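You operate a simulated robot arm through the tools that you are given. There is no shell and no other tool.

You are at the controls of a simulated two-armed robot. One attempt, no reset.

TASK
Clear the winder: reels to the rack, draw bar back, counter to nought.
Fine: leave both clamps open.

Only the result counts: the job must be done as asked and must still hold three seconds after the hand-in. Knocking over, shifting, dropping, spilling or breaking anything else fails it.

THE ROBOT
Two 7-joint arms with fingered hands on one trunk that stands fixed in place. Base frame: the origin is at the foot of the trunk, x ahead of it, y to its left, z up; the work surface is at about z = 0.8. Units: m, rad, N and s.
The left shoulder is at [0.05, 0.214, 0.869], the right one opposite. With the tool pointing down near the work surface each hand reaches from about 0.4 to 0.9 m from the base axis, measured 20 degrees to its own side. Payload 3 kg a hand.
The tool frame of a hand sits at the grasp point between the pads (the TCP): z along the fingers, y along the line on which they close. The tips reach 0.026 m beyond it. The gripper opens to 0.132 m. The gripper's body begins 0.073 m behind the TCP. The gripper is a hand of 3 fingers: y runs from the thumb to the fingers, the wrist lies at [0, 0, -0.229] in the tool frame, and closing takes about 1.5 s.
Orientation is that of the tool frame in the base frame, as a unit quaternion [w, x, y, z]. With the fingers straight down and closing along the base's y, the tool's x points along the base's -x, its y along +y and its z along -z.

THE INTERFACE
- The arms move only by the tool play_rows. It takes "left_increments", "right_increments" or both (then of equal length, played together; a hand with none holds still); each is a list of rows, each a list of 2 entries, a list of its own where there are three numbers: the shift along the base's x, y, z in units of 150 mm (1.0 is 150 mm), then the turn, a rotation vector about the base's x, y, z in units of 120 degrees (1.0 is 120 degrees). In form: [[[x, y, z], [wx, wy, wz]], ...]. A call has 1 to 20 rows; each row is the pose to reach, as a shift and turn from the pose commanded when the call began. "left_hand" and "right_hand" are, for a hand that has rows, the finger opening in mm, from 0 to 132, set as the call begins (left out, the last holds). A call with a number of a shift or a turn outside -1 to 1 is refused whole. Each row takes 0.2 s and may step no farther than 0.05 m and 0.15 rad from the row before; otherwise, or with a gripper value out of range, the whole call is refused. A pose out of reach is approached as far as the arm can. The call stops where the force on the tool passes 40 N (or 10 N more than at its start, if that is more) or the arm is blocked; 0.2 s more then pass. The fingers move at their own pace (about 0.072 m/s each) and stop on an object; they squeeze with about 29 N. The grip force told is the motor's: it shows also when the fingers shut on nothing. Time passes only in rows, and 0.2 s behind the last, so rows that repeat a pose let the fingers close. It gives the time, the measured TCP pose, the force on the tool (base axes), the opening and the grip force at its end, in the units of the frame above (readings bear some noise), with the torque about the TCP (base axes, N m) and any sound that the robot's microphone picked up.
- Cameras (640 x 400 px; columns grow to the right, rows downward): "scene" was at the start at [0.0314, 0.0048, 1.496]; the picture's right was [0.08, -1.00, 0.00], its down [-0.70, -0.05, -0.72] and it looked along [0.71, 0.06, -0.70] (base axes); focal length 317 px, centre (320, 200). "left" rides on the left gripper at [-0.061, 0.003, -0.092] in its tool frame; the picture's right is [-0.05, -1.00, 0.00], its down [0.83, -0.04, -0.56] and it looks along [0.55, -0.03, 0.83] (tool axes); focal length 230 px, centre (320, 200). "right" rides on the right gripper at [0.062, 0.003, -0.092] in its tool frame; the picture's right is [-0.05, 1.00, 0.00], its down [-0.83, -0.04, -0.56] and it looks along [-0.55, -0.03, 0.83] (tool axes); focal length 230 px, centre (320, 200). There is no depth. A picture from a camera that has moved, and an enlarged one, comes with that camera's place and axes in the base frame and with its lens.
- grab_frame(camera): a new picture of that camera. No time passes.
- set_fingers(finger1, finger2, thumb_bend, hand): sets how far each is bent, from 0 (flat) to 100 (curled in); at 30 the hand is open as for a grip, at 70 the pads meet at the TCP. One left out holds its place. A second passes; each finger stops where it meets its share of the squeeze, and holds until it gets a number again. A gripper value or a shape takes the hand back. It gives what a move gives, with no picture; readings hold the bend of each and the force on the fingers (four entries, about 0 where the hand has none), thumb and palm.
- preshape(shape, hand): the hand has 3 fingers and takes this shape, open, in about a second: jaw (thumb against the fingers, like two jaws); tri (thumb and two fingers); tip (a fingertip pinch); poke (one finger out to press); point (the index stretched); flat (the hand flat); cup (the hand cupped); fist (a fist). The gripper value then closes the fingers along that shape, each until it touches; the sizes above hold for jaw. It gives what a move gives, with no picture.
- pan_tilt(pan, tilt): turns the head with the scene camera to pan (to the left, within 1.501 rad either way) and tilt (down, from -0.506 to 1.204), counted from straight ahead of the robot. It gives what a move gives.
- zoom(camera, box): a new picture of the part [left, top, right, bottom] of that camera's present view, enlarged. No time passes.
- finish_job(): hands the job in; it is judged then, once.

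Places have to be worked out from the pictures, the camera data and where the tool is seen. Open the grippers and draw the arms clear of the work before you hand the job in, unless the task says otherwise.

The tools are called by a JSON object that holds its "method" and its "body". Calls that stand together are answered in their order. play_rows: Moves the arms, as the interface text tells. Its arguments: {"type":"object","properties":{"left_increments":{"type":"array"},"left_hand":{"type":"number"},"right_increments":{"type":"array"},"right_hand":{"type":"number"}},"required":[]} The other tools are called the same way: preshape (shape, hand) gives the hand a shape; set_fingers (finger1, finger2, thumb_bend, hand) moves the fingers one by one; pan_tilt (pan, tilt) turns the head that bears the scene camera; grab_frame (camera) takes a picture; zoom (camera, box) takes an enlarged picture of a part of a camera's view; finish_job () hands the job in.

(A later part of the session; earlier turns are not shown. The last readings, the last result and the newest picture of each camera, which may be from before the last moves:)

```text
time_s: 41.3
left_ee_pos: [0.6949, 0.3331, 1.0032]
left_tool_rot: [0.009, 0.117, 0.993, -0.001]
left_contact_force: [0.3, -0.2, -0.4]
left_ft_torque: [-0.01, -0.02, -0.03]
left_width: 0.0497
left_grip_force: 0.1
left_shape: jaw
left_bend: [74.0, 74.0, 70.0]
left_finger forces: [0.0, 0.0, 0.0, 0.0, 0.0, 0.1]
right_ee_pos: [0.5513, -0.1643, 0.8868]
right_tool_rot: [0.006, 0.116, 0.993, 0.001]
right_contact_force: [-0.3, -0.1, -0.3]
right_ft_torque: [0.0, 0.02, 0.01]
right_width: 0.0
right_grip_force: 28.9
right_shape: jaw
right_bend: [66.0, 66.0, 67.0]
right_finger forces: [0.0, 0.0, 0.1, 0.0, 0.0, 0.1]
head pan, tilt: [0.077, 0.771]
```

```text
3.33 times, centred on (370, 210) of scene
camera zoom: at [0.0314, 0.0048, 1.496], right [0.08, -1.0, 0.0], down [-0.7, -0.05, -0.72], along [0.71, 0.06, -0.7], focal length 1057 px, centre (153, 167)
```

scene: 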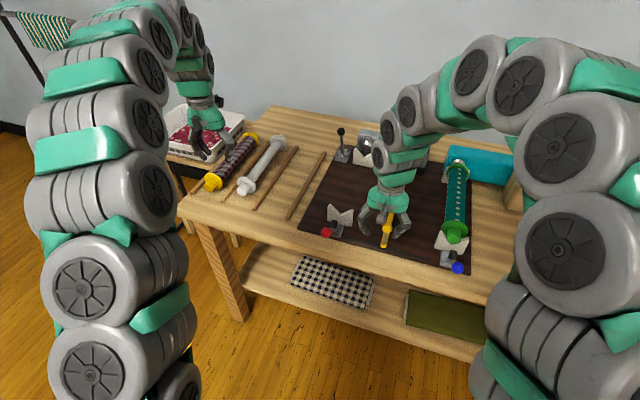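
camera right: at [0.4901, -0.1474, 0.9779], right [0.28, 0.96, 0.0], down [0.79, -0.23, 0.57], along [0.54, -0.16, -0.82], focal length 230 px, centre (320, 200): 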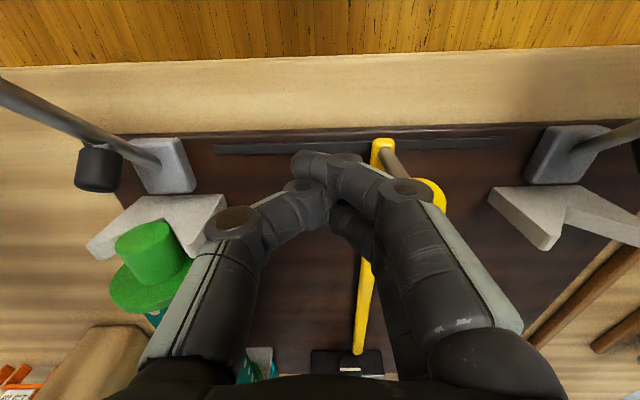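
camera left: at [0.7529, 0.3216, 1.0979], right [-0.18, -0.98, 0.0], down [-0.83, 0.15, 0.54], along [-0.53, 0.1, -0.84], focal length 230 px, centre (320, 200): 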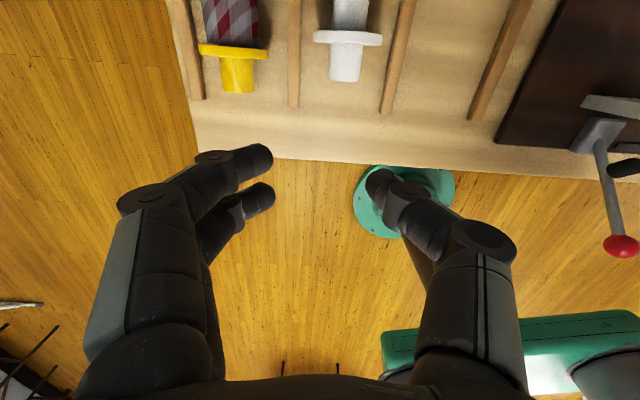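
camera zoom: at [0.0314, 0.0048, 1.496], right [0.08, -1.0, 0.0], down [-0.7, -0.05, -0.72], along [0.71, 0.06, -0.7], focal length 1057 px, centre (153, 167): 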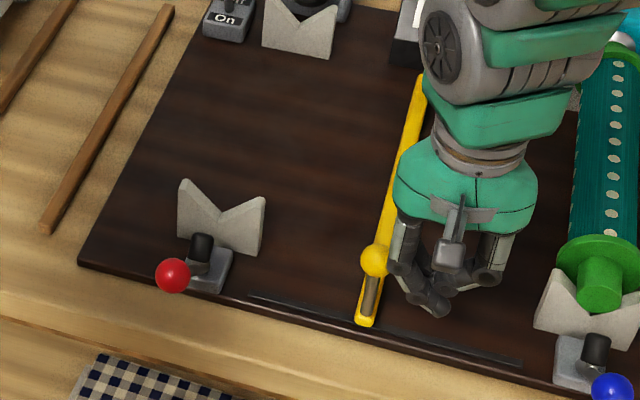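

The closed hand is right of the knob. I push left until the slot's end stops it.

{"method": "play_rows", "body": {"right_increments": [[[0.025, 0.1, 0], [0, 0, 0]], [[0.05, 0.2, 0], [0, 0, 0]], [[0.075, 0.3, 0], [0, 0, 0]], [[0.1, 0.4, 0], [0, 0, 0]], [[0.12, 0.5, 0], [0, 0, 0]]]}}

{"method": "grab_frame", "body": {"camera": "right"}}

{"method": "zoom", "body": {"camera": "scene", "box": [310, 150, 430, 270]}}

```text
time_s: 42.5
left_ee_pos: [0.6947, 0.3333, 1.0036]
left_tool_rot: [0.009, 0.117, 0.993, 0.0]
left_contact_force: [0.1, 0.6, 0.3]
left_ft_torque: [0.0, 0.04, -0.02]
left_width: 0.0496
left_grip_force: 0.0
left_shape: jaw
left_bend: [74.0, 74.0, 70.0]
left_finger forces: [0.1, 0.1, 0.0, 0.1, 0.0, 0.0]
right_ee_pos: [0.5678, -0.09, 0.887]
right_tool_rot: [0.007, 0.116, 0.993, -0.001]
right_contact_force: [-0.1, -0.6, 1.0]
right_ft_torque: [0.03, -0.02, 0.01]
right_width: 0.0
right_grip_force: 28.5
right_shape: jaw
right_bend: [66.0, 66.0, 67.0]
right_finger forces: [0.1, 0.1, 0.0, 0.1, 0.0, 0.0]
head pan, tilt: [0.077, 0.771]
```

```text
taken
camera right: at [0.5079, -0.0723, 0.9781], right [0.28, 0.96, 0.0], down [0.79, -0.23, 0.56], along [0.54, -0.16, -0.83], focal length 230 px, centre (320, 200)
```

right: 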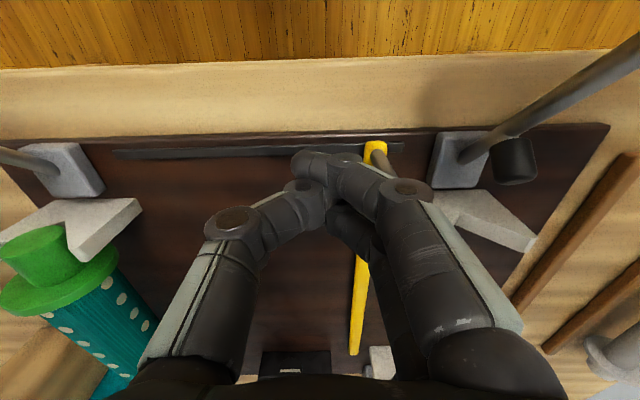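

```text
3.33 times, centred on (370, 210) of scene
camera zoom: at [0.0314, 0.0049, 1.496], right [0.08, -1.0, 0.0], down [-0.7, -0.05, -0.72], along [0.71, 0.06, -0.7], focal length 1057 px, centre (153, 167)
```

zoom: 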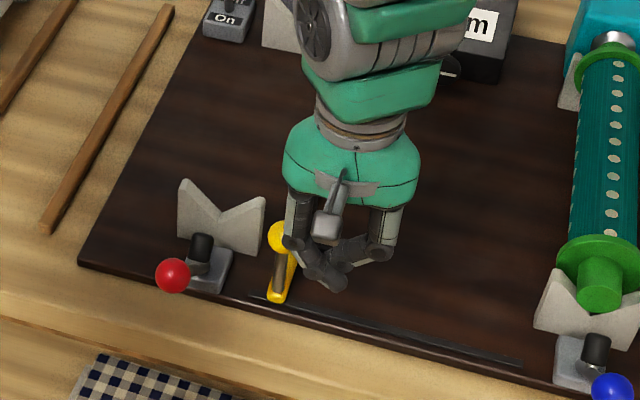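

The bar is within about 15 mm of the slot's left end. I push on in small steps to the stop.

{"method": "play_rows", "body": {"right_increments": [[[0.008, 0.033, 0], [0, 0, 0]], [[0.016, 0.066, 0], [0, 0, 0]], [[0.024, 0.1, 0], [0, 0, 0]], [[0.032, 0.133, 0], [0, 0, 0]], [[0.04, 0.166, 0], [0, 0, 0]]]}}

{"method": "zoom", "body": {"camera": "scene", "box": [310, 150, 430, 270]}}

{"method": "grab_frame", "body": {"camera": "right"}}

```text
time_s: 43.8
left_ee_pos: [0.6941, 0.3324, 1.0046]
left_tool_rot: [0.008, 0.117, 0.993, 0.0]
left_contact_force: [-0.6, 0.1, -0.9]
left_ft_torque: [-0.02, 0.03, 0.03]
left_width: 0.0499
left_grip_force: 0.0
left_shape: jaw
left_bend: [74.0, 74.0, 70.0]
left_finger forces: [0.0, 0.0, 0.1, 0.0, 0.0, 0.1]
right_ee_pos: [0.573, -0.0706, 0.8864]
right_tool_rot: [0.004, 0.117, 0.993, -0.003]
right_contact_force: [-10.9, -27.9, 11.7]
right_ft_torque: [0.5, -0.23, -0.06]
right_width: 0.0
right_grip_force: 28.6
right_shape: jaw
right_bend: [67.0, 68.0, 76.0]
right_finger forces: [13.2, 34.0, 0.0, 0.1, 0.0, 0.1]
head pan, tilt: [0.077, 0.771]
stopped in row 5 (right hand): the force on the tool passed its limit at 42 N (the readings are from after the stop); the commanded pose is now the measured one
```

```text
3.33 times, centred on (370, 210) of scene
camera zoom: at [0.0311, 0.0044, 1.496], right [0.08, -1.0, 0.0], down [-0.7, -0.05, -0.72], along [0.71, 0.06, -0.7], focal length 1057 px, centre (153, 167)
```

zoom: 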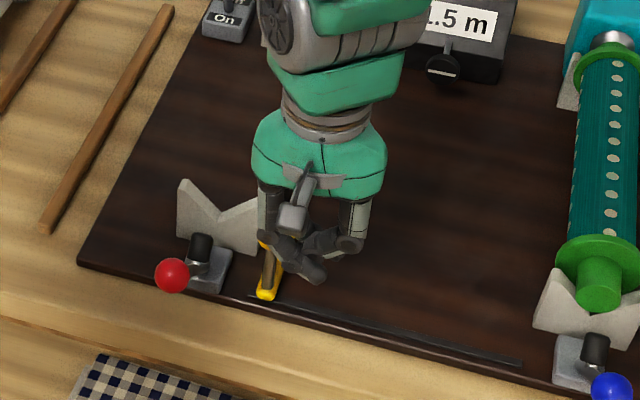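

```text
taken
camera right: at [0.5131, -0.051, 0.9785], right [0.28, 0.96, 0.0], down [0.79, -0.23, 0.56], along [0.54, -0.16, -0.83], focal length 230 px, centre (320, 200)
```

right: 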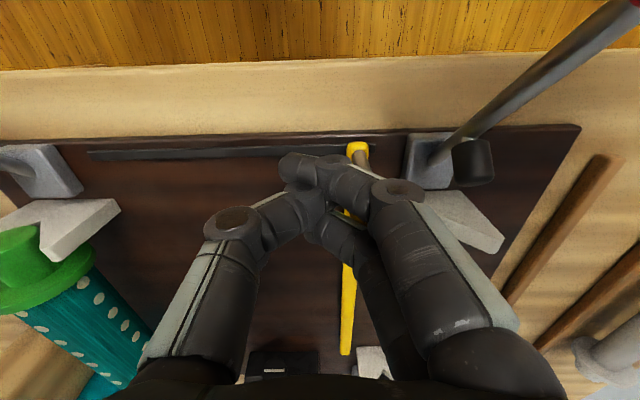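

The stop is felt (42 N). I back off to the right and up, then check the bar.

{"method": "play_rows", "body": {"right_increments": [[[-0.03, -0.12, 0], [0, 0, 0]], [[-0.06, -0.25, 0], [0, 0, 0]], [[-0.06, -0.25, 0.3], [0, 0, 0]], [[-0.06, -0.25, 0.6], [0, 0, 0]], [[-0.06, -0.5, 0.9], [0, 0, 0]], [[-0.06, -0.8, 0.9], [0, 0, 0]], [[-0.06, -1, 0.9], [0, 0, 0]]]}}

{"method": "zoom", "body": {"camera": "scene", "box": [310, 130, 480, 270]}}

{"method": "zoom", "body": {"camera": "scene", "box": [320, 190, 390, 260]}}

{"method": "grab_frame", "body": {"camera": "right"}}

```text
refused: row 5 steps farther than a row can; nothing moved
```

```text
2.86 times, centred on (395, 200) of scene
camera zoom: at [0.0311, 0.0044, 1.496], right [0.08, -1.0, 0.0], down [-0.7, -0.05, -0.72], along [0.71, 0.06, -0.7], focal length 906 px, centre (106, 200)
```

zoom: 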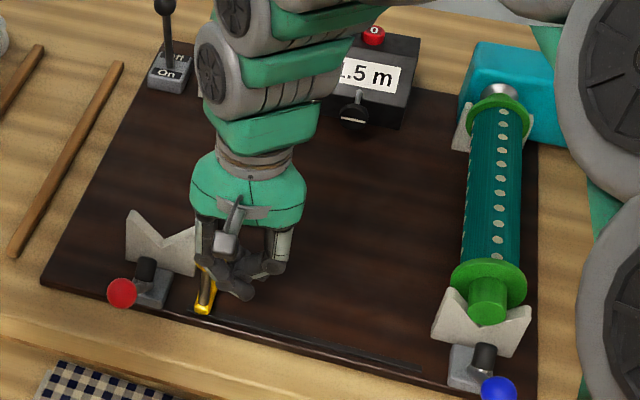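

```text
5.71 times, centred on (355, 225) of scene
camera zoom: at [0.0311, 0.0044, 1.496], right [0.08, -1.0, 0.0], down [-0.7, -0.05, -0.72], along [0.71, 0.06, -0.7], focal length 1811 px, centre (120, 57)
```

zoom: 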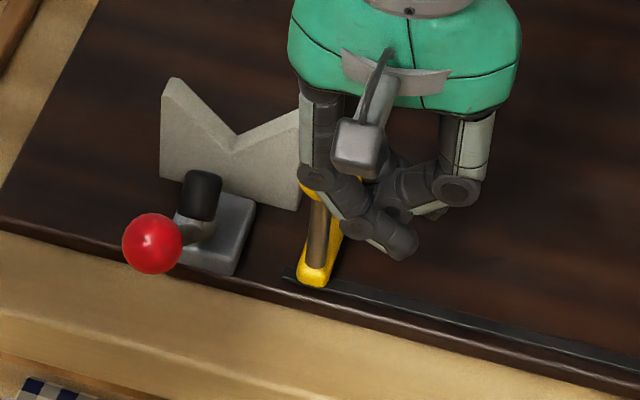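

```text
taken
camera right: at [0.5131, -0.051, 0.9785], right [0.28, 0.96, 0.0], down [0.79, -0.23, 0.56], along [0.54, -0.16, -0.83], focal length 230 px, centre (320, 200)
```

right: 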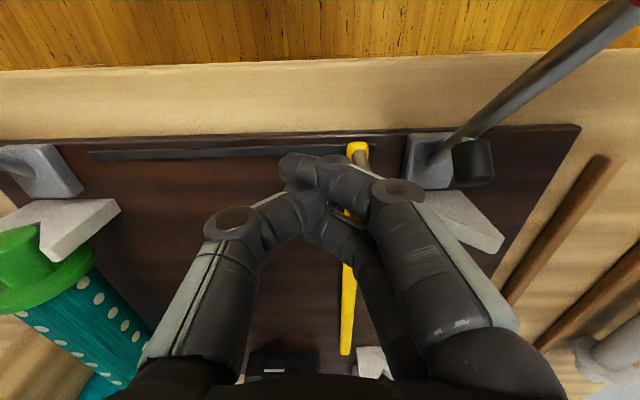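

A step was too long; I retry the retreat with smaller steps.

{"method": "play_rows", "body": {"right_increments": [[[-0.03, -0.12, 0], [0, 0, 0]], [[-0.06, -0.25, 0], [0, 0, 0]], [[-0.06, -0.25, 0.3], [0, 0, 0]], [[-0.06, -0.25, 0.6], [0, 0, 0]], [[-0.06, -0.35, 0.85], [0, 0, 0]], [[-0.06, -0.65, 0.9], [0, 0, 0]], [[-0.06, -0.95, 0.9], [0, 0, 0]]]}}

{"method": "zoom", "body": {"camera": "scene", "box": [310, 190, 390, 260]}}

{"method": "grab_frame", "body": {"camera": "right"}}

{"method": "grab_frame", "body": {"camera": "scene"}}

```text
time_s: 45.4
left_ee_pos: [0.6946, 0.3327, 1.0044]
left_tool_rot: [0.008, 0.117, 0.993, 0.0]
left_contact_force: [1.1, -0.6, 0.1]
left_ft_torque: [-0.03, -0.02, 0.02]
left_width: 0.0496
left_grip_force: 0.1
left_shape: jaw
left_bend: [74.0, 74.0, 70.0]
left_finger forces: [0.0, 0.0, 0.0, 0.1, 0.0, 0.1]
right_ee_pos: [0.5618, -0.2093, 1.0246]
right_tool_rot: [0.006, 0.117, 0.993, -0.001]
right_contact_force: [0.1, -0.3, 0.2]
right_ft_torque: [0.02, 0.0, 0.02]
right_width: 0.0
right_grip_force: 29.1
right_shape: jaw
right_bend: [68.0, 70.0, 75.0]
right_finger forces: [0.0, 0.1, 0.1, 0.1, 0.1, 0.0]
head pan, tilt: [0.077, 0.771]
```

```text
5.71 times, centred on (350, 225) of scene
camera zoom: at [0.0314, 0.0049, 1.496], right [0.08, -1.0, 0.0], down [-0.7, -0.05, -0.72], along [0.71, 0.06, -0.7], focal length 1811 px, centre (149, 57)
```

zoom: 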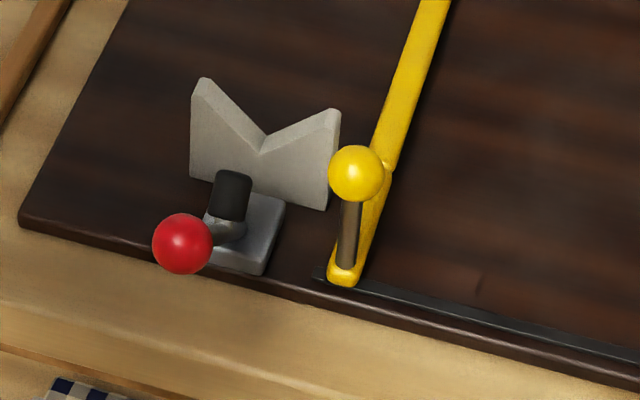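

```text
taken
camera right: at [0.5037, -0.1908, 1.1161], right [0.28, 0.96, 0.0], down [0.79, -0.23, 0.56], along [0.54, -0.16, -0.83], focal length 230 px, centre (320, 200)
```

right: 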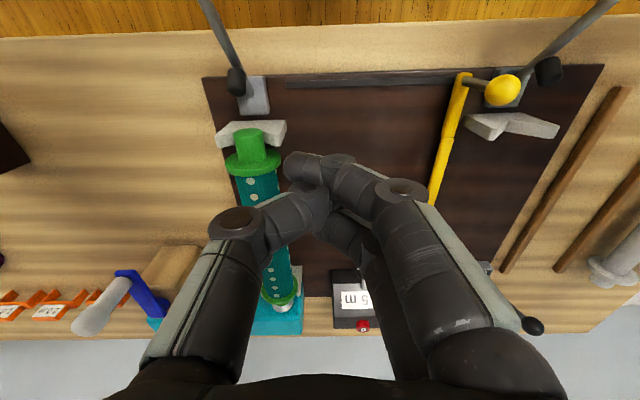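

```text
taken
```

scene: 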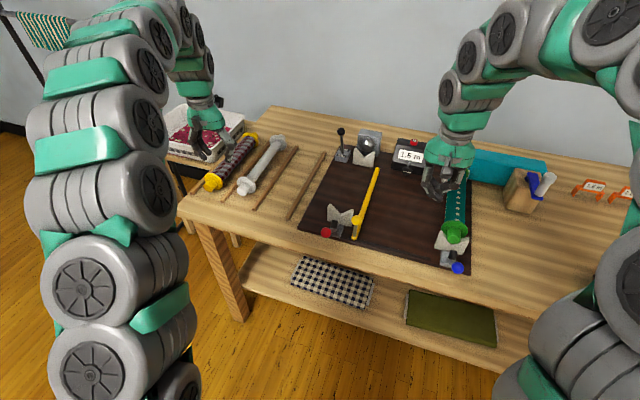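

The bar rests at the slot's left end, mirroring its first place. Now I clear the left hand away and bring the right hand, tilted 25° forward for reach, over the green reel's middle (about (0.705, -0.323, 0.88)).

{"method": "play_rows", "body": {"right_increments": [[[0.13, -0.13, 0], [-0.014, -0.06, 0]], [[0.26, -0.27, 0], [-0.028, -0.12, 0]], [[0.39, -0.4, 0], [-0.042, -0.175, 0]], [[0.52, -0.54, 0], [-0.0487, -0.2025, 0]], [[0.65, -0.67, 0], [-0.0487, -0.2025, 0]], [[0.85, -0.72, -0.1], [-0.0487, -0.2025, 0]], [[0.955, -0.758, -0.3], [-0.0487, -0.2025, 0]], [[0.955, -0.758, -0.3], [-0.0487, -0.2025, 0]]], "right_hand": 95, "left_increments": [[[-0.15, 0.1, 0.1], [0, 0, 0]], [[-0.3, 0.25, 0.2], [0, 0, 0]], [[-0.45, 0.4, 0.3], [0, 0, 0]], [[-0.6, 0.55, 0.4], [0, 0, 0]], [[-0.75, 0.7, 0.5], [0, 0, 0]], [[-0.9, 0.78, 0.5], [0, 0, 0]], [[-1, 0.8, 0.5], [0, 0, 0]], [[-1, 0.8, 0.5], [0, 0, 0]]]}}

{"method": "grab_frame", "body": {"camera": "right"}}

{"method": "grab_frame", "body": {"camera": "scene"}}

```text
time_s: 47.2
left_ee_pos: [0.5441, 0.4542, 1.079]
left_tool_rot: [0.009, 0.117, 0.993, 0.0]
left_contact_force: [0.1, -0.4, 0.1]
left_ft_torque: [-0.02, 0.01, -0.02]
left_width: 0.0495
left_grip_force: 0.0
left_shape: jaw
left_bend: [74.0, 74.0, 70.0]
left_finger forces: [0.0, 0.0, 0.0, 0.0, 0.0, 0.0]
right_ee_pos: [0.7077, -0.3246, 0.9774]
right_tool_rot: [0.219, 0.114, 0.969, -0.027]
right_contact_force: [-0.2, -0.1, 0.0]
right_ft_torque: [0.01, -0.03, -0.02]
right_width: 0.0945
right_grip_force: 0.1
right_shape: jaw
right_bend: [66.0, 66.0, 63.0]
right_finger forces: [0.0, 0.0, 0.0, 0.0, 0.1, 0.0]
head pan, tilt: [0.077, 0.771]
```

```text
taken
camera right: at [0.6152, -0.3001, 1.0333], right [0.28, 0.96, 0.02], down [0.49, -0.16, 0.86], along [0.83, -0.23, -0.51], focal length 230 px, centre (320, 200)
```

right: 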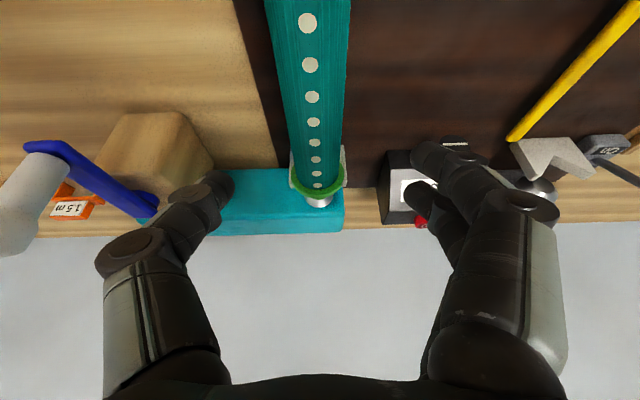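

```text
taken
```

scene: 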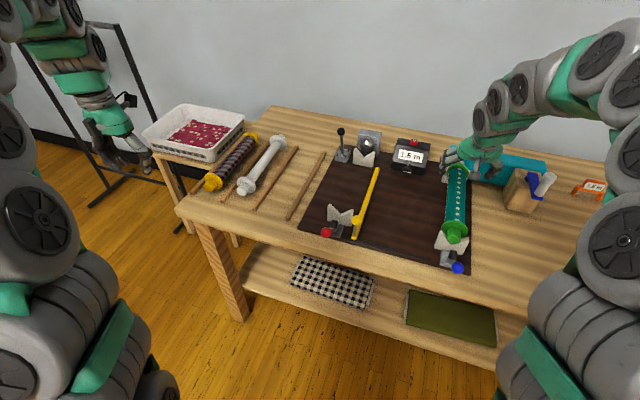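

The reel's axis passes 4 mm to the right of the TCP; I correct and descend around the cloth roll.

{"method": "play_rows", "body": {"right_increments": [[[-0.01, -0.027, -0.15], [0, 0, 0]], [[-0.01, -0.027, -0.3], [0, 0, 0]], [[-0.01, -0.027, -0.45], [0, 0, 0]], [[-0.01, -0.027, -0.61], [0, 0, 0]], [[-0.01, -0.027, -0.61], [0, 0, 0]]]}}

{"method": "grab_frame", "body": {"camera": "right"}}

{"method": "zoom", "body": {"camera": "scene", "box": [400, 120, 520, 280]}}

```text
time_s: 48.4
left_ee_pos: [0.5433, 0.4534, 1.079]
left_tool_rot: [0.009, 0.116, 0.993, 0.001]
left_contact_force: [0.0, 0.9, 0.9]
left_ft_torque: [-0.04, 0.02, 0.0]
left_width: 0.0495
left_grip_force: 0.0
left_shape: jaw
left_bend: [74.0, 74.0, 70.0]
left_finger forces: [0.0, 0.1, 0.0, 0.1, 0.0, 0.0]
right_ee_pos: [0.7047, -0.3273, 0.885]
right_tool_rot: [0.219, 0.114, 0.969, -0.029]
right_contact_force: [0.0, -0.2, 0.6]
right_ft_torque: [0.03, 0.04, -0.01]
right_width: 0.0946
right_grip_force: 0.2
right_shape: jaw
right_bend: [66.0, 66.0, 63.0]
right_finger forces: [0.1, 0.1, 0.0, 0.0, 0.0, 0.0]
head pan, tilt: [0.077, 0.771]
```

```text
taken
camera right: at [0.6133, -0.3023, 0.9408], right [0.28, 0.96, 0.02], down [0.49, -0.16, 0.86], along [0.83, -0.23, -0.51], focal length 230 px, centre (320, 200)
```

right: 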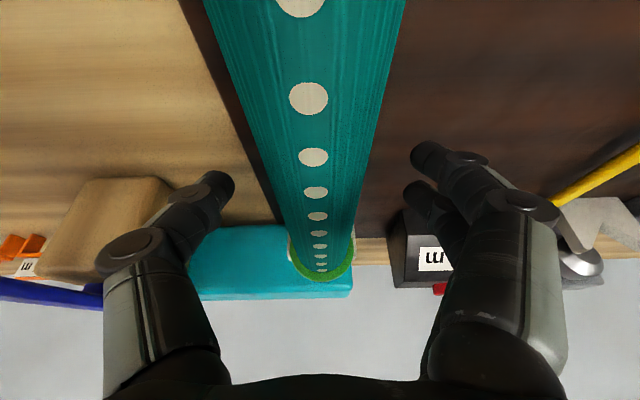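

```text
2.50 times, centred on (460, 200) of scene
camera zoom: at [0.0314, 0.0048, 1.496], right [0.08, -1.0, 0.0], down [-0.7, -0.05, -0.72], along [0.71, 0.06, -0.7], focal length 792 px, centre (-30, 200)
```

zoom: 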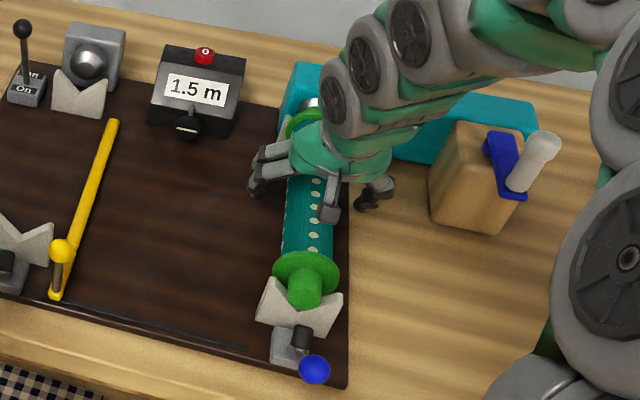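

The roll is between the fingers. I close on it.

{"method": "play_rows", "body": {"right_increments": [[[0, 0, 0], [0, 0, 0]], [[0, 0, 0], [0, 0, 0]], [[0, 0, 0], [0, 0, 0]], [[0, 0, 0], [0, 0, 0]], [[0, 0, 0], [0, 0, 0]], [[0, 0, 0], [0, 0, 0]]], "right_hand": 0}}

{"method": "grab_frame", "body": {"camera": "right"}}

```text
time_s: 49.8
left_ee_pos: [0.544, 0.4552, 1.0786]
left_tool_rot: [0.009, 0.117, 0.993, 0.0]
left_contact_force: [0.2, -0.5, -0.1]
left_ft_torque: [-0.01, 0.02, -0.01]
left_width: 0.0498
left_grip_force: 0.3
left_shape: jaw
left_bend: [74.0, 74.0, 70.0]
left_finger forces: [0.1, 0.1, 0.0, 0.1, 0.0, 0.0]
right_ee_pos: [0.7049, -0.3268, 0.8853]
right_tool_rot: [0.22, 0.114, 0.969, -0.027]
right_contact_force: [1.4, -0.6, 1.7]
right_ft_torque: [-0.03, -0.05, -0.02]
right_width: 0.0431
right_grip_force: 28.5
right_shape: jaw
right_bend: [74.0, 74.0, 70.0]
right_finger forces: [13.2, 13.1, 0.0, 0.0, 25.9, 0.0]
head pan, tilt: [0.077, 0.771]
```

```text
taken
camera right: at [0.6132, -0.3021, 0.9409], right [0.28, 0.96, 0.02], down [0.49, -0.16, 0.86], along [0.83, -0.23, -0.51], focal length 230 px, centre (320, 200)
```

right: 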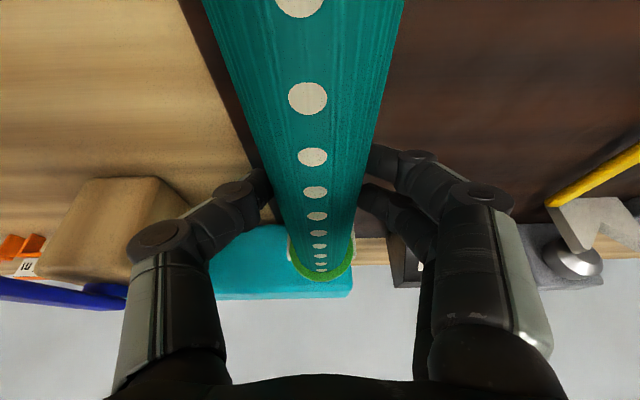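

Gripped (43 mm). I ease it back 8 mm off the cone and lift a little, as with the grey one.

{"method": "play_rows", "body": {"right_increments": [[[-0.02, 0.005, 0], [0, 0, 0]], [[-0.045, 0.011, 0.01], [0, 0, 0]], [[-0.052, 0.012, 0.06], [0, 0, 0]], [[-0.052, 0.012, 0.13], [0, 0, 0]], [[-0.052, 0.012, 0.25], [0, 0, 0]], [[-0.052, 0.012, 0.4], [0, 0, 0]], [[-0.052, 0.012, 0.4], [0, 0, 0]]]}}

{"method": "zoom", "body": {"camera": "scene", "box": [380, 110, 520, 290]}}

{"method": "grab_frame", "body": {"camera": "right"}}

```text
time_s: 51.4
left_ee_pos: [0.5437, 0.4558, 1.0798]
left_tool_rot: [0.008, 0.116, 0.993, 0.0]
left_contact_force: [0.8, -1.1, -0.7]
left_ft_torque: [-0.02, 0.03, 0.01]
left_width: 0.0496
left_grip_force: 0.0
left_shape: jaw
left_bend: [74.0, 74.0, 70.0]
left_finger forces: [0.0, 0.0, 0.0, 0.0, 0.0, 0.0]
right_ee_pos: [0.6983, -0.3254, 0.9449]
right_tool_rot: [0.22, 0.114, 0.968, -0.028]
right_contact_force: [-0.2, -0.3, -1.3]
right_ft_torque: [0.03, 0.01, -0.02]
right_width: 0.043
right_grip_force: 29.0
right_shape: jaw
right_bend: [74.0, 73.0, 70.0]
right_finger forces: [13.0, 12.3, 0.0, 0.0, 25.7, 0.1]
head pan, tilt: [0.077, 0.771]
```

```text
2.22 times, centred on (450, 200) of scene
camera zoom: at [0.0314, 0.0048, 1.496], right [0.08, -1.0, 0.0], down [-0.7, -0.05, -0.72], along [0.71, 0.06, -0.7], focal length 704 px, centre (31, 200)
```

zoom: 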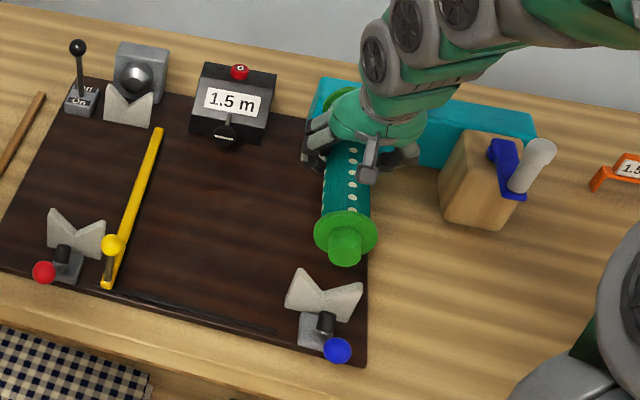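

```text
taken
camera right: at [0.6066, -0.2995, 1.0012], right [0.28, 0.96, 0.02], down [0.49, -0.16, 0.86], along [0.83, -0.23, -0.51], focal length 230 px, centre (320, 200)
```

right: 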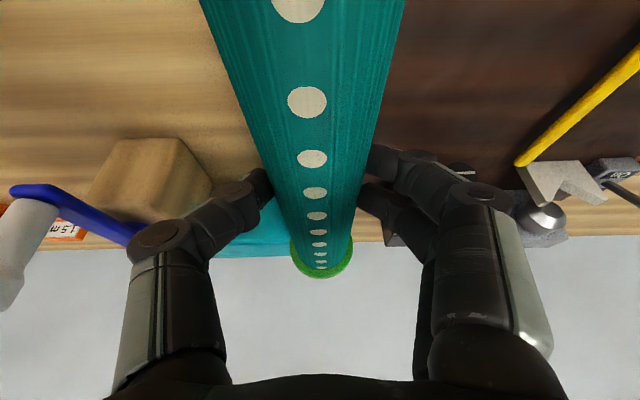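

The green reel is free. I raise it to z ≈ 1.03, pull it back a bit and carry it left over the board.

{"method": "play_rows", "body": {"right_increments": [[[-0.1, 0.02, 0.2], [0, 0, 0]], [[-0.25, 0.06, 0.42], [0, 0, 0]], [[-0.25, 0.06, 0.57], [0, 0, 0]], [[-0.25, 0.3, 0.57], [0, 0, 0]], [[-0.25, 0.55, 0.57], [0, 0, 0]], [[-0.25, 0.8, 0.57], [0, 0, 0]], [[-0.25, 1, 0.57], [0, 0, 0]]], "left_increments": [[[-0.1, 0.1, 0], [0, 0, 0]], [[-0.2, 0.2, 0], [0, 0, 0]], [[-0.3, 0.3, 0], [0, 0, 0]], [[-0.4, 0.4, 0], [0, 0, 0]], [[-0.5, 0.5, 0], [0, 0, 0]], [[-0.5, 0.5, 0], [0, 0, 0]], [[-0.5, 0.5, 0], [0, 0, 0]]]}}

{"method": "play_rows", "body": {"right_increments": [[[0, 0.25, 0], [0, 0, 0]], [[0.02, 0.5, 0], [0, 0, 0]], [[0.04, 0.75, 0], [0, 0, 0]], [[0.06, 1, 0], [0, 0, 0]], [[0.06, 1, 0], [0, 0, 0]]]}}

{"method": "grab_frame", "body": {"camera": "scene"}}

{"method": "grab_frame", "body": {"camera": "right"}}

```text
time_s: 53.0
left_ee_pos: [0.4695, 0.5283, 1.0783]
left_tool_rot: [0.008, 0.115, 0.993, 0.0]
left_contact_force: [0.4, 0.3, 0.6]
left_ft_torque: [-0.01, -0.03, 0.02]
left_width: 0.0497
left_grip_force: 0.0
left_shape: jaw
left_bend: [74.0, 74.0, 70.0]
left_finger forces: [0.0, 0.0, 0.1, 0.1, 0.1, 0.0]
right_ee_pos: [0.6611, -0.1742, 1.0302]
right_tool_rot: [0.22, 0.114, 0.968, -0.027]
right_contact_force: [0.3, -0.3, -1.4]
right_ft_torque: [0.01, 0.0, 0.0]
right_width: 0.043
right_grip_force: 28.7
right_shape: jaw
right_bend: [74.0, 73.0, 70.0]
right_finger forces: [13.3, 12.2, 0.0, 0.0, 25.7, 0.0]
head pan, tilt: [0.077, 0.771]
```

```text
time_s: 54.2
left_ee_pos: [0.4696, 0.5282, 1.0792]
left_tool_rot: [0.01, 0.116, 0.993, 0.0]
left_contact_force: [0.1, -0.1, 0.1]
left_ft_torque: [-0.01, 0.0, 0.0]
left_width: 0.0496
left_grip_force: 0.1
left_shape: jaw
left_bend: [74.0, 74.0, 70.0]
left_finger forces: [0.1, 0.0, 0.0, 0.0, 0.0, 0.1]
right_ee_pos: [0.6699, -0.0243, 1.0305]
right_tool_rot: [0.22, 0.114, 0.968, -0.027]
right_contact_force: [-0.2, 0.0, -1.8]
right_ft_torque: [0.02, -0.01, 0.04]
right_width: 0.0427
right_grip_force: 29.2
right_shape: jaw
right_bend: [74.0, 73.0, 70.0]
right_finger forces: [13.4, 12.2, 0.1, 0.0, 25.7, 0.1]
head pan, tilt: [0.077, 0.771]
```

```text
taken
```

scene: 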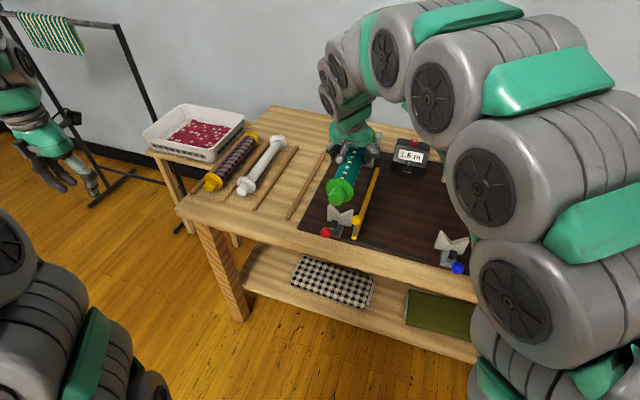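

```text
taken
camera right: at [0.5781, 0.0008, 1.0871], right [0.28, 0.96, 0.02], down [0.49, -0.16, 0.86], along [0.83, -0.23, -0.51], focal length 230 px, centre (320, 200)
```

right: 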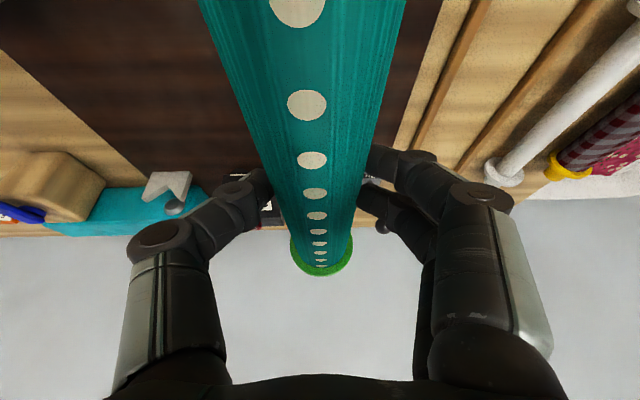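

Level and clear of the switch. On to above the berth between slats 2 and 3.

{"method": "play_rows", "body": {"right_increments": [[[0, 0.25, 0], [0, 0, 0]], [[0, 0.5, 0], [0, 0, 0]], [[0, 0.75, 0], [0, 0, 0]], [[0, 1, 0], [0, 0, 0]], [[0, 1, 0], [0, 0, 0]]]}}

{"method": "play_rows", "body": {"right_increments": [[[0.08, 0.2, 0], [0, 0, 0]], [[0.2, 0.38, 0], [0, 0, 0]], [[0.33, 0.4, -0.1], [0, 0, 0]], [[0.45, 0.37, -0.25], [0, 0, 0]], [[0.45, 0.37, -0.25], [0, 0, 0]]]}}

{"method": "grab_frame", "body": {"camera": "scene"}}

{"method": "grab_frame", "body": {"camera": "right"}}

```text
time_s: 55.4
left_ee_pos: [0.4684, 0.5282, 1.0796]
left_tool_rot: [0.009, 0.116, 0.993, 0.0]
left_contact_force: [0.4, 1.7, -0.4]
left_ft_torque: [-0.01, 0.01, 0.0]
left_width: 0.0495
left_grip_force: 0.0
left_shape: jaw
left_bend: [74.0, 74.0, 70.0]
left_finger forces: [0.0, 0.1, 0.1, 0.0, 0.0, 0.1]
right_ee_pos: [0.6681, 0.1241, 1.0294]
right_tool_rot: [0.22, 0.115, 0.968, -0.028]
right_contact_force: [0.6, 0.0, -1.6]
right_ft_torque: [-0.01, 0.0, 0.0]
right_width: 0.0428
right_grip_force: 29.2
right_shape: jaw
right_bend: [74.0, 73.0, 70.0]
right_finger forces: [13.3, 12.2, 0.0, 0.0, 25.6, 0.1]
head pan, tilt: [0.077, 0.771]
```

```text
time_s: 56.6
left_ee_pos: [0.469, 0.5277, 1.0787]
left_tool_rot: [0.009, 0.116, 0.993, 0.0]
left_contact_force: [-0.1, 1.0, 0.3]
left_ft_torque: [0.03, -0.01, -0.01]
left_width: 0.0498
left_grip_force: 0.1
left_shape: jaw
left_bend: [74.0, 74.0, 70.0]
left_finger forces: [0.0, 0.0, 0.0, 0.0, 0.0, 0.0]
right_ee_pos: [0.7375, 0.1798, 0.9927]
right_tool_rot: [0.219, 0.114, 0.969, -0.028]
right_contact_force: [-0.4, -0.6, -1.8]
right_ft_torque: [-0.03, 0.03, -0.01]
right_width: 0.0425
right_grip_force: 29.1
right_shape: jaw
right_bend: [74.0, 73.0, 70.0]
right_finger forces: [13.1, 12.0, 0.0, 0.0, 25.2, 0.1]
head pan, tilt: [0.077, 0.771]
```

```text
taken
```

scene: 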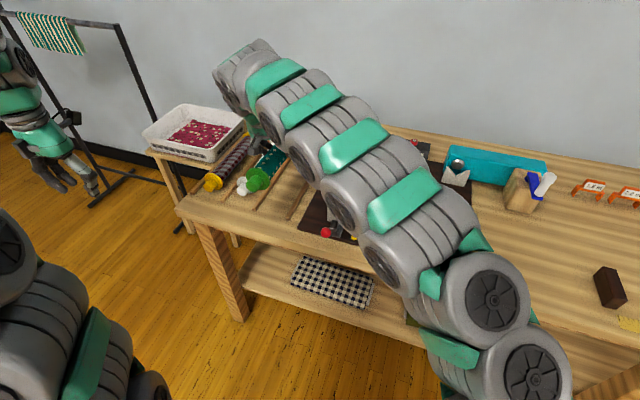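

```text
taken
camera right: at [0.6447, 0.2062, 1.0488], right [0.28, 0.96, 0.02], down [0.49, -0.16, 0.86], along [0.83, -0.23, -0.51], focal length 230 px, centre (320, 200)
```

right: 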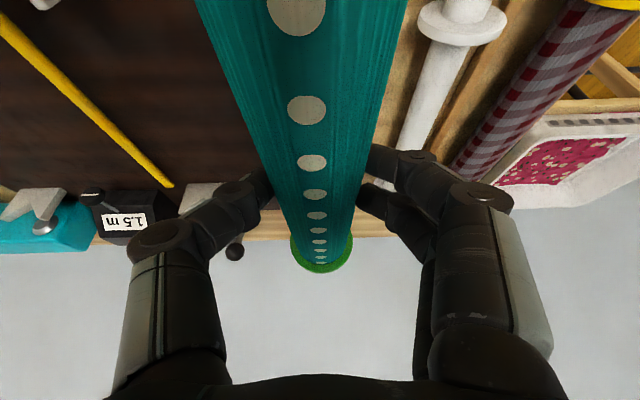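

The reel is roughly over the last berth. I zoom in on the scene to check its alignment with the slats.

{"method": "zoom", "body": {"camera": "scene", "box": [195, 120, 335, 225]}}

{"method": "zoom", "body": {"camera": "right", "box": [330, 0, 500, 130]}}

```text
3.81 times, centred on (265, 172) of scene
camera zoom: at [0.0314, 0.0049, 1.496], right [0.08, -1.0, 0.0], down [-0.7, -0.05, -0.72], along [0.71, 0.06, -0.7], focal length 1208 px, centre (530, 305)
```

zoom: 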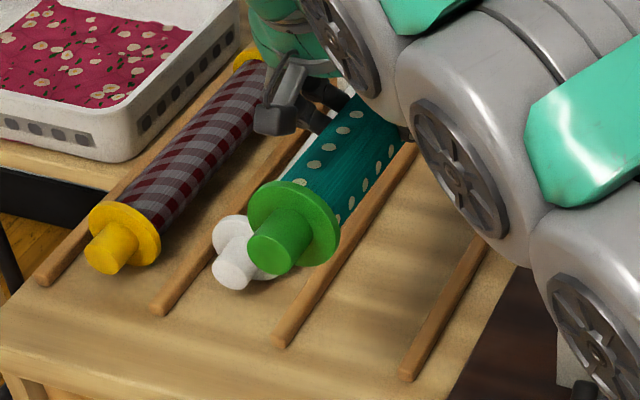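

```text
3.08 times, centred on (415, 65) of right
camera zoom: at [0.6447, 0.2062, 1.0488], right [0.28, 0.96, 0.02], down [0.49, -0.16, 0.86], along [0.83, -0.23, -0.51], focal length 708 px, centre (28, 615)
```

zoom: 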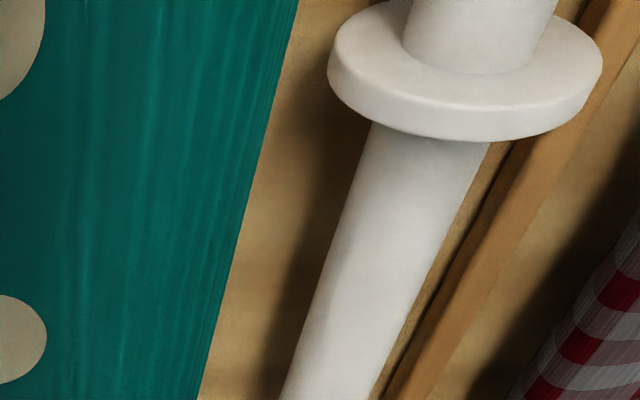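

The near hub end computes to n ≈ 0.345 against the berth's 0.3495, so alignment is within a few mm. I move ahead and down to z ≈ 0.90.

{"method": "play_rows", "body": {"right_increments": [[[0.15, -0.025, -0.12], [0, 0, 0]], [[0.3, -0.055, -0.25], [0, 0, 0]], [[0.45, -0.09, -0.4], [0, 0, 0]], [[0.603, -0.115, -0.55], [0, 0, 0]], [[0.603, -0.115, -0.62], [0, 0, 0]], [[0.603, -0.115, -0.62], [0, 0, 0]]]}}

{"method": "zoom", "body": {"camera": "scene", "box": [195, 110, 335, 225]}}

{"method": "grab_frame", "body": {"camera": "right"}}

```text
time_s: 58.0
left_ee_pos: [0.4696, 0.5271, 1.0787]
left_tool_rot: [0.008, 0.116, 0.993, 0.0]
left_contact_force: [0.1, 0.2, 0.2]
left_ft_torque: [-0.01, -0.04, 0.03]
left_width: 0.0498
left_grip_force: 0.0
left_shape: jaw
left_bend: [74.0, 74.0, 70.0]
left_finger forces: [0.1, 0.0, 0.0, 0.0, 0.1, 0.0]
right_ee_pos: [0.8278, 0.1641, 0.9006]
right_tool_rot: [0.22, 0.114, 0.968, -0.027]
right_contact_force: [0.1, -0.6, -2.4]
right_ft_torque: [0.02, 0.0, -0.02]
right_width: 0.0422
right_grip_force: 29.4
right_shape: jaw
right_bend: [74.0, 74.0, 70.0]
right_finger forces: [13.2, 11.9, 0.0, 0.1, 25.2, 0.0]
head pan, tilt: [0.077, 0.771]
```

```text
3.48 times, centred on (265, 168) of scene
camera zoom: at [0.0314, 0.0048, 1.496], right [0.08, -1.0, 0.0], down [-0.7, -0.05, -0.72], along [0.71, 0.06, -0.7], focal length 1102 px, centre (511, 313)
```

zoom: 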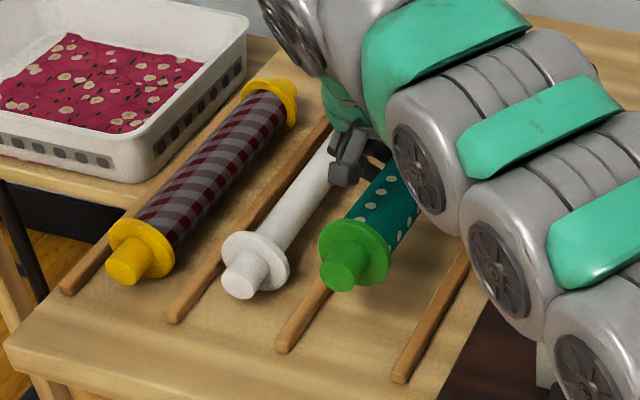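

```text
taken
camera right: at [0.7356, 0.1889, 0.9567], right [0.28, 0.96, 0.02], down [0.49, -0.16, 0.86], along [0.83, -0.23, -0.51], focal length 230 px, centre (320, 200)
```

right: 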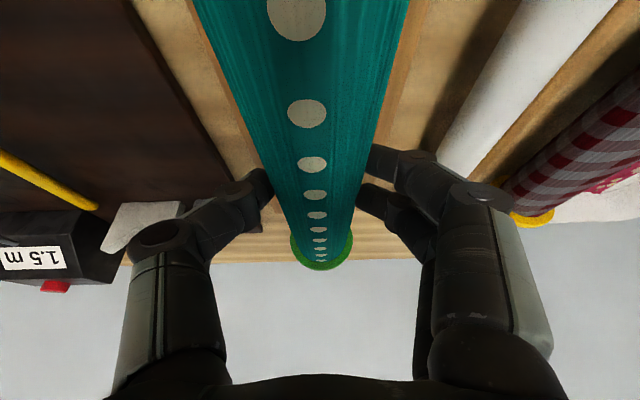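

The reel hangs between slats 2 and 3, parallel to them. I lower it gently until it touches.

{"method": "play_rows", "body": {"right_increments": [[[0, -0.01, -0.1], [0, 0, 0]], [[0, -0.01, -0.2], [0, 0, 0]], [[0, -0.01, -0.27], [0, 0, 0]], [[0, -0.01, -0.29], [0, 0, 0]], [[0, -0.01, -0.31], [0, 0, 0]]]}}

{"method": "zoom", "body": {"camera": "scene", "box": [195, 110, 335, 225]}}

{"method": "grab_frame", "body": {"camera": "right"}}

```text
time_s: 59.2
left_ee_pos: [0.469, 0.528, 1.0798]
left_tool_rot: [0.009, 0.117, 0.993, 0.0]
left_contact_force: [0.5, -0.1, -1.1]
left_ft_torque: [0.0, 0.03, 0.02]
left_width: 0.0494
left_grip_force: 0.1
left_shape: jaw
left_bend: [74.0, 74.0, 70.0]
left_finger forces: [0.0, 0.0, 0.0, 0.0, 0.0, 0.0]
right_ee_pos: [0.8274, 0.1624, 0.855]
right_tool_rot: [0.219, 0.114, 0.969, -0.027]
right_contact_force: [-0.6, 0.0, -1.0]
right_ft_torque: [-0.04, -0.13, -0.03]
right_width: 0.0426
right_grip_force: 28.5
right_shape: jaw
right_bend: [73.0, 74.0, 70.0]
right_finger forces: [12.7, 14.7, 0.0, 0.1, 26.4, 0.0]
head pan, tilt: [0.077, 0.771]
```

```text
3.48 times, centred on (265, 168) of scene
camera zoom: at [0.0314, 0.0049, 1.496], right [0.08, -1.0, 0.0], down [-0.7, -0.05, -0.72], along [0.71, 0.06, -0.7], focal length 1102 px, centre (511, 313)
```

zoom: 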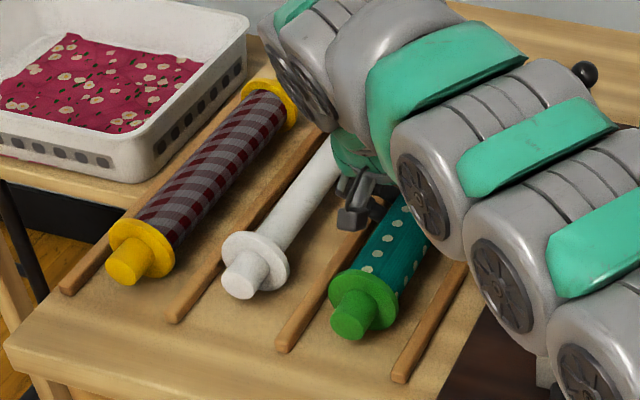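

```text
taken
camera right: at [0.7359, 0.187, 0.9102], right [0.28, 0.96, 0.02], down [0.48, -0.16, 0.86], along [0.83, -0.23, -0.51], focal length 230 px, centre (320, 200)
```

right: 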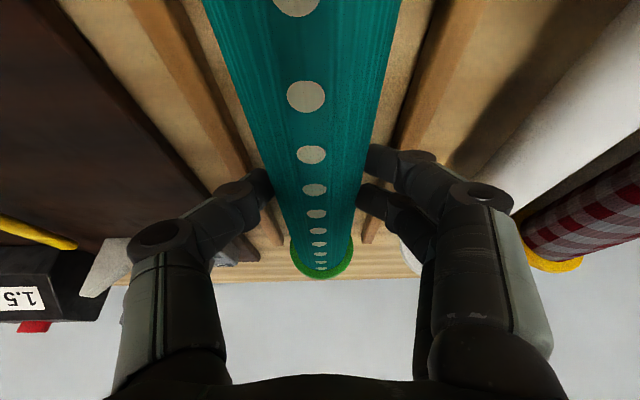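

Almost touching, centred between the slats. A few more millimetres.

{"method": "play_rows", "body": {"right_increments": [[[0, 0, -0.02], [0, 0, 0]], [[0, 0, -0.04], [0, 0, 0]], [[0, 0, -0.055], [0, 0, 0]]]}}

```text
time_s: 60.0
left_ee_pos: [0.468, 0.5275, 1.0792]
left_tool_rot: [0.009, 0.116, 0.993, -0.002]
left_contact_force: [-0.8, -0.7, -0.3]
left_ft_torque: [-0.01, 0.0, -0.05]
left_width: 0.0498
left_grip_force: 0.2
left_shape: jaw
left_bend: [74.0, 74.0, 70.0]
left_finger forces: [0.0, 0.0, 0.0, 0.0, 0.0, 0.0]
right_ee_pos: [0.83, 0.1624, 0.852]
right_tool_rot: [0.225, 0.114, 0.967, -0.026]
right_contact_force: [-3.6, 0.5, 15.0]
right_ft_torque: [-0.16, -0.09, -0.06]
right_width: 0.045
right_grip_force: 29.4
right_shape: jaw
right_bend: [74.0, 75.0, 71.0]
right_finger forces: [14.8, 16.0, 0.0, 0.0, 32.0, 0.0]
head pan, tilt: [0.077, 0.771]
stopped in row 3 (right hand): the force on the tool passed its limit at 43 N (the readings are from after the stop); the commanded pose is now the measured one
```

Set down. I release the pressure and open to 62 mm.

{"method": "play_rows", "body": {"right_increments": [[[0, 0, 0.01], [0, 0, 0]], [[0, 0, 0.01], [0, 0, 0]], [[0, 0, 0.01], [0, 0, 0]], [[0, 0, 0.01], [0, 0, 0]], [[0, 0, 0.01], [0, 0, 0]]], "right_hand": 62}}

{"method": "grab_frame", "body": {"camera": "right"}}

{"method": "zoom", "body": {"camera": "scene", "box": [195, 110, 335, 225]}}

```text
time_s: 61.2
left_ee_pos: [0.469, 0.5279, 1.0799]
left_tool_rot: [0.009, 0.116, 0.993, 0.0]
left_contact_force: [0.4, -0.2, -0.3]
left_ft_torque: [0.02, -0.03, -0.03]
left_width: 0.0495
left_grip_force: 0.0
left_shape: jaw
left_bend: [74.0, 74.0, 70.0]
left_finger forces: [0.1, 0.0, 0.0, 0.0, 0.1, 0.0]
right_ee_pos: [0.8299, 0.1617, 0.8526]
right_tool_rot: [0.224, 0.114, 0.968, -0.026]
right_contact_force: [0.3, -0.4, 0.6]
right_ft_torque: [-0.01, -0.01, 0.04]
right_width: 0.0616
right_grip_force: 0.0
right_shape: jaw
right_bend: [73.0, 73.0, 70.0]
right_finger forces: [0.1, 0.0, 0.0, 0.1, 0.0, 0.0]
head pan, tilt: [0.077, 0.771]
```

```text
taken
camera right: at [0.7371, 0.187, 0.9073], right [0.28, 0.96, 0.02], down [0.48, -0.16, 0.86], along [0.83, -0.23, -0.5], focal length 230 px, centre (320, 200)
```

right: 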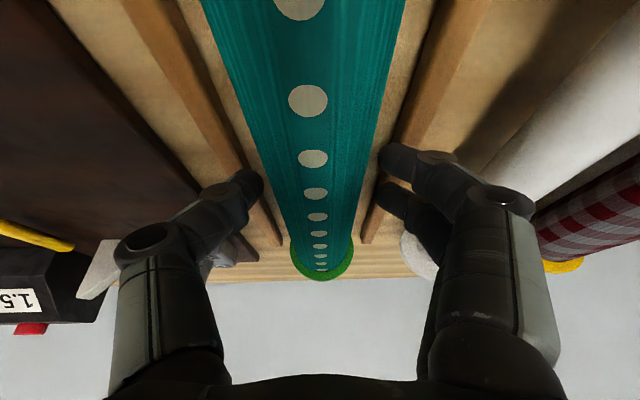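

```text
3.48 times, centred on (265, 168) of scene
camera zoom: at [0.0314, 0.0048, 1.496], right [0.08, -1.0, 0.0], down [-0.7, -0.05, -0.72], along [0.71, 0.06, -0.7], focal length 1102 px, centre (511, 313)
```

zoom: 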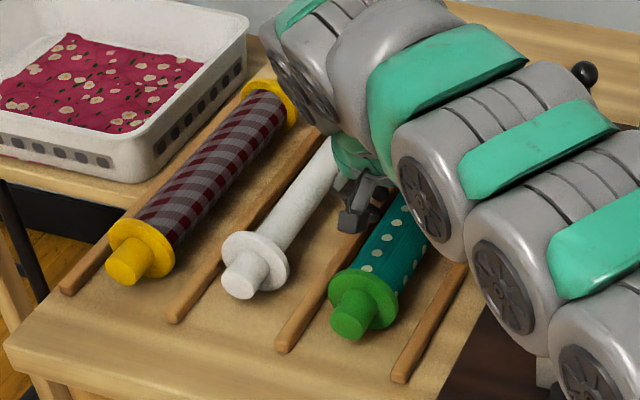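

Released cleanly. I lift straight up, then back and to the right.

{"method": "play_rows", "body": {"right_increments": [[[0, 0, 0.15], [0, 0, 0]], [[0, 0, 0.32], [0, 0, 0]], [[-0.15, 0.035, 0.5], [0, 0, 0]], [[-0.35, 0.08, 0.7], [0, 0, 0]], [[-0.55, 0.1, 0.9], [0, 0, 0]], [[-0.75, 0, 1], [0, 0, 0]], [[-0.75, -0.3, 1], [0, 0, 0]], [[-0.75, -0.6, 1], [0, 0, 0]], [[-0.75, -0.9, 1], [0, 0, 0]]]}}

{"method": "play_rows", "body": {"right_increments": [[[0, -0.3, 0], [0, 0, 0]], [[0, -0.6, 0], [0, 0, 0]], [[0, -0.95, 0], [0, 0, 0]]]}}

{"method": "play_rows", "body": {"right_increments": [[[0, -0.3, 0], [0, 0, 0]], [[0, -0.6, 0], [0, 0, 0]], [[0, -0.95, 0], [0, 0, 0]]]}}

{"method": "grab_frame", "body": {"camera": "scene"}}

{"method": "zoom", "body": {"camera": "scene", "box": [190, 110, 390, 250]}}

{"method": "grab_frame", "body": {"camera": "right"}}

```text
time_s: 63.2
left_ee_pos: [0.4678, 0.5269, 1.0792]
left_tool_rot: [0.009, 0.117, 0.993, -0.001]
left_contact_force: [0.1, -0.3, -0.5]
left_ft_torque: [0.01, -0.02, 0.0]
left_width: 0.0498
left_grip_force: 0.1
left_shape: jaw
left_bend: [74.0, 74.0, 70.0]
left_finger forces: [0.1, 0.1, 0.1, 0.0, 0.0, 0.0]
right_ee_pos: [0.717, 0.0288, 1.0032]
right_tool_rot: [0.225, 0.113, 0.968, -0.026]
right_contact_force: [-0.4, -0.3, 0.1]
right_ft_torque: [0.01, -0.03, 0.01]
right_width: 0.0614
right_grip_force: 0.1
right_shape: jaw
right_bend: [73.0, 73.0, 70.0]
right_finger forces: [0.1, 0.0, 0.0, 0.1, 0.0, 0.0]
head pan, tilt: [0.077, 0.771]
```

```text
refused: row 3 steps farther than a row can; nothing moved
```

```text
refused: row 3 steps farther than a row can; nothing moved
```

```text
taken
```

scene: 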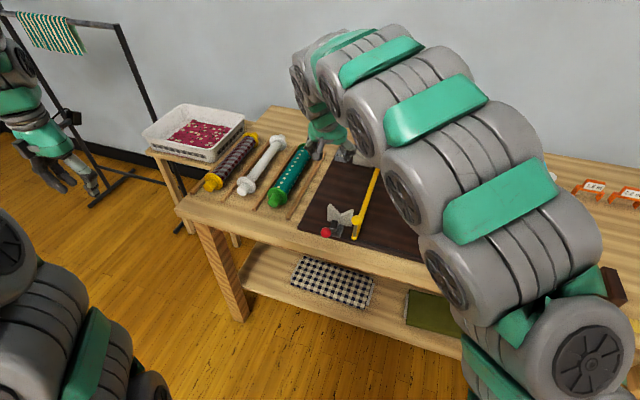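

```text
2.86 times, centred on (290, 180) of scene
camera zoom: at [0.0313, 0.0048, 1.496], right [0.08, -1.0, 0.0], down [-0.7, -0.05, -0.72], along [0.71, 0.06, -0.7], focal length 906 px, centre (406, 257)
```

zoom: 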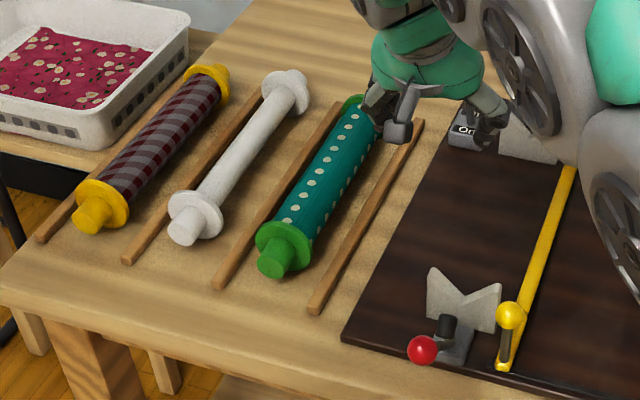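

```text
taken
camera right: at [0.6244, 0.0535, 1.0588], right [0.28, 0.96, 0.02], down [0.48, -0.16, 0.86], along [0.83, -0.23, -0.5], focal length 230 px, centre (320, 200)
```

right: 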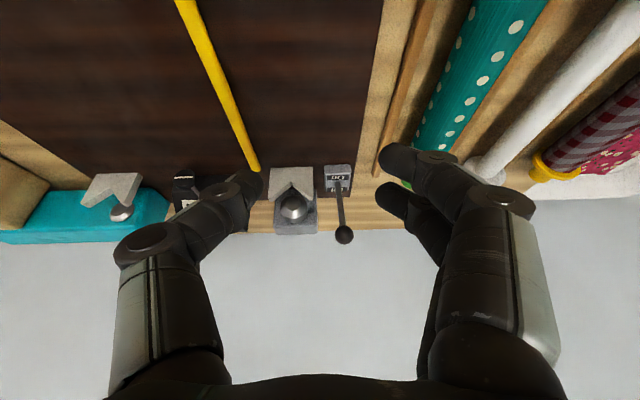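

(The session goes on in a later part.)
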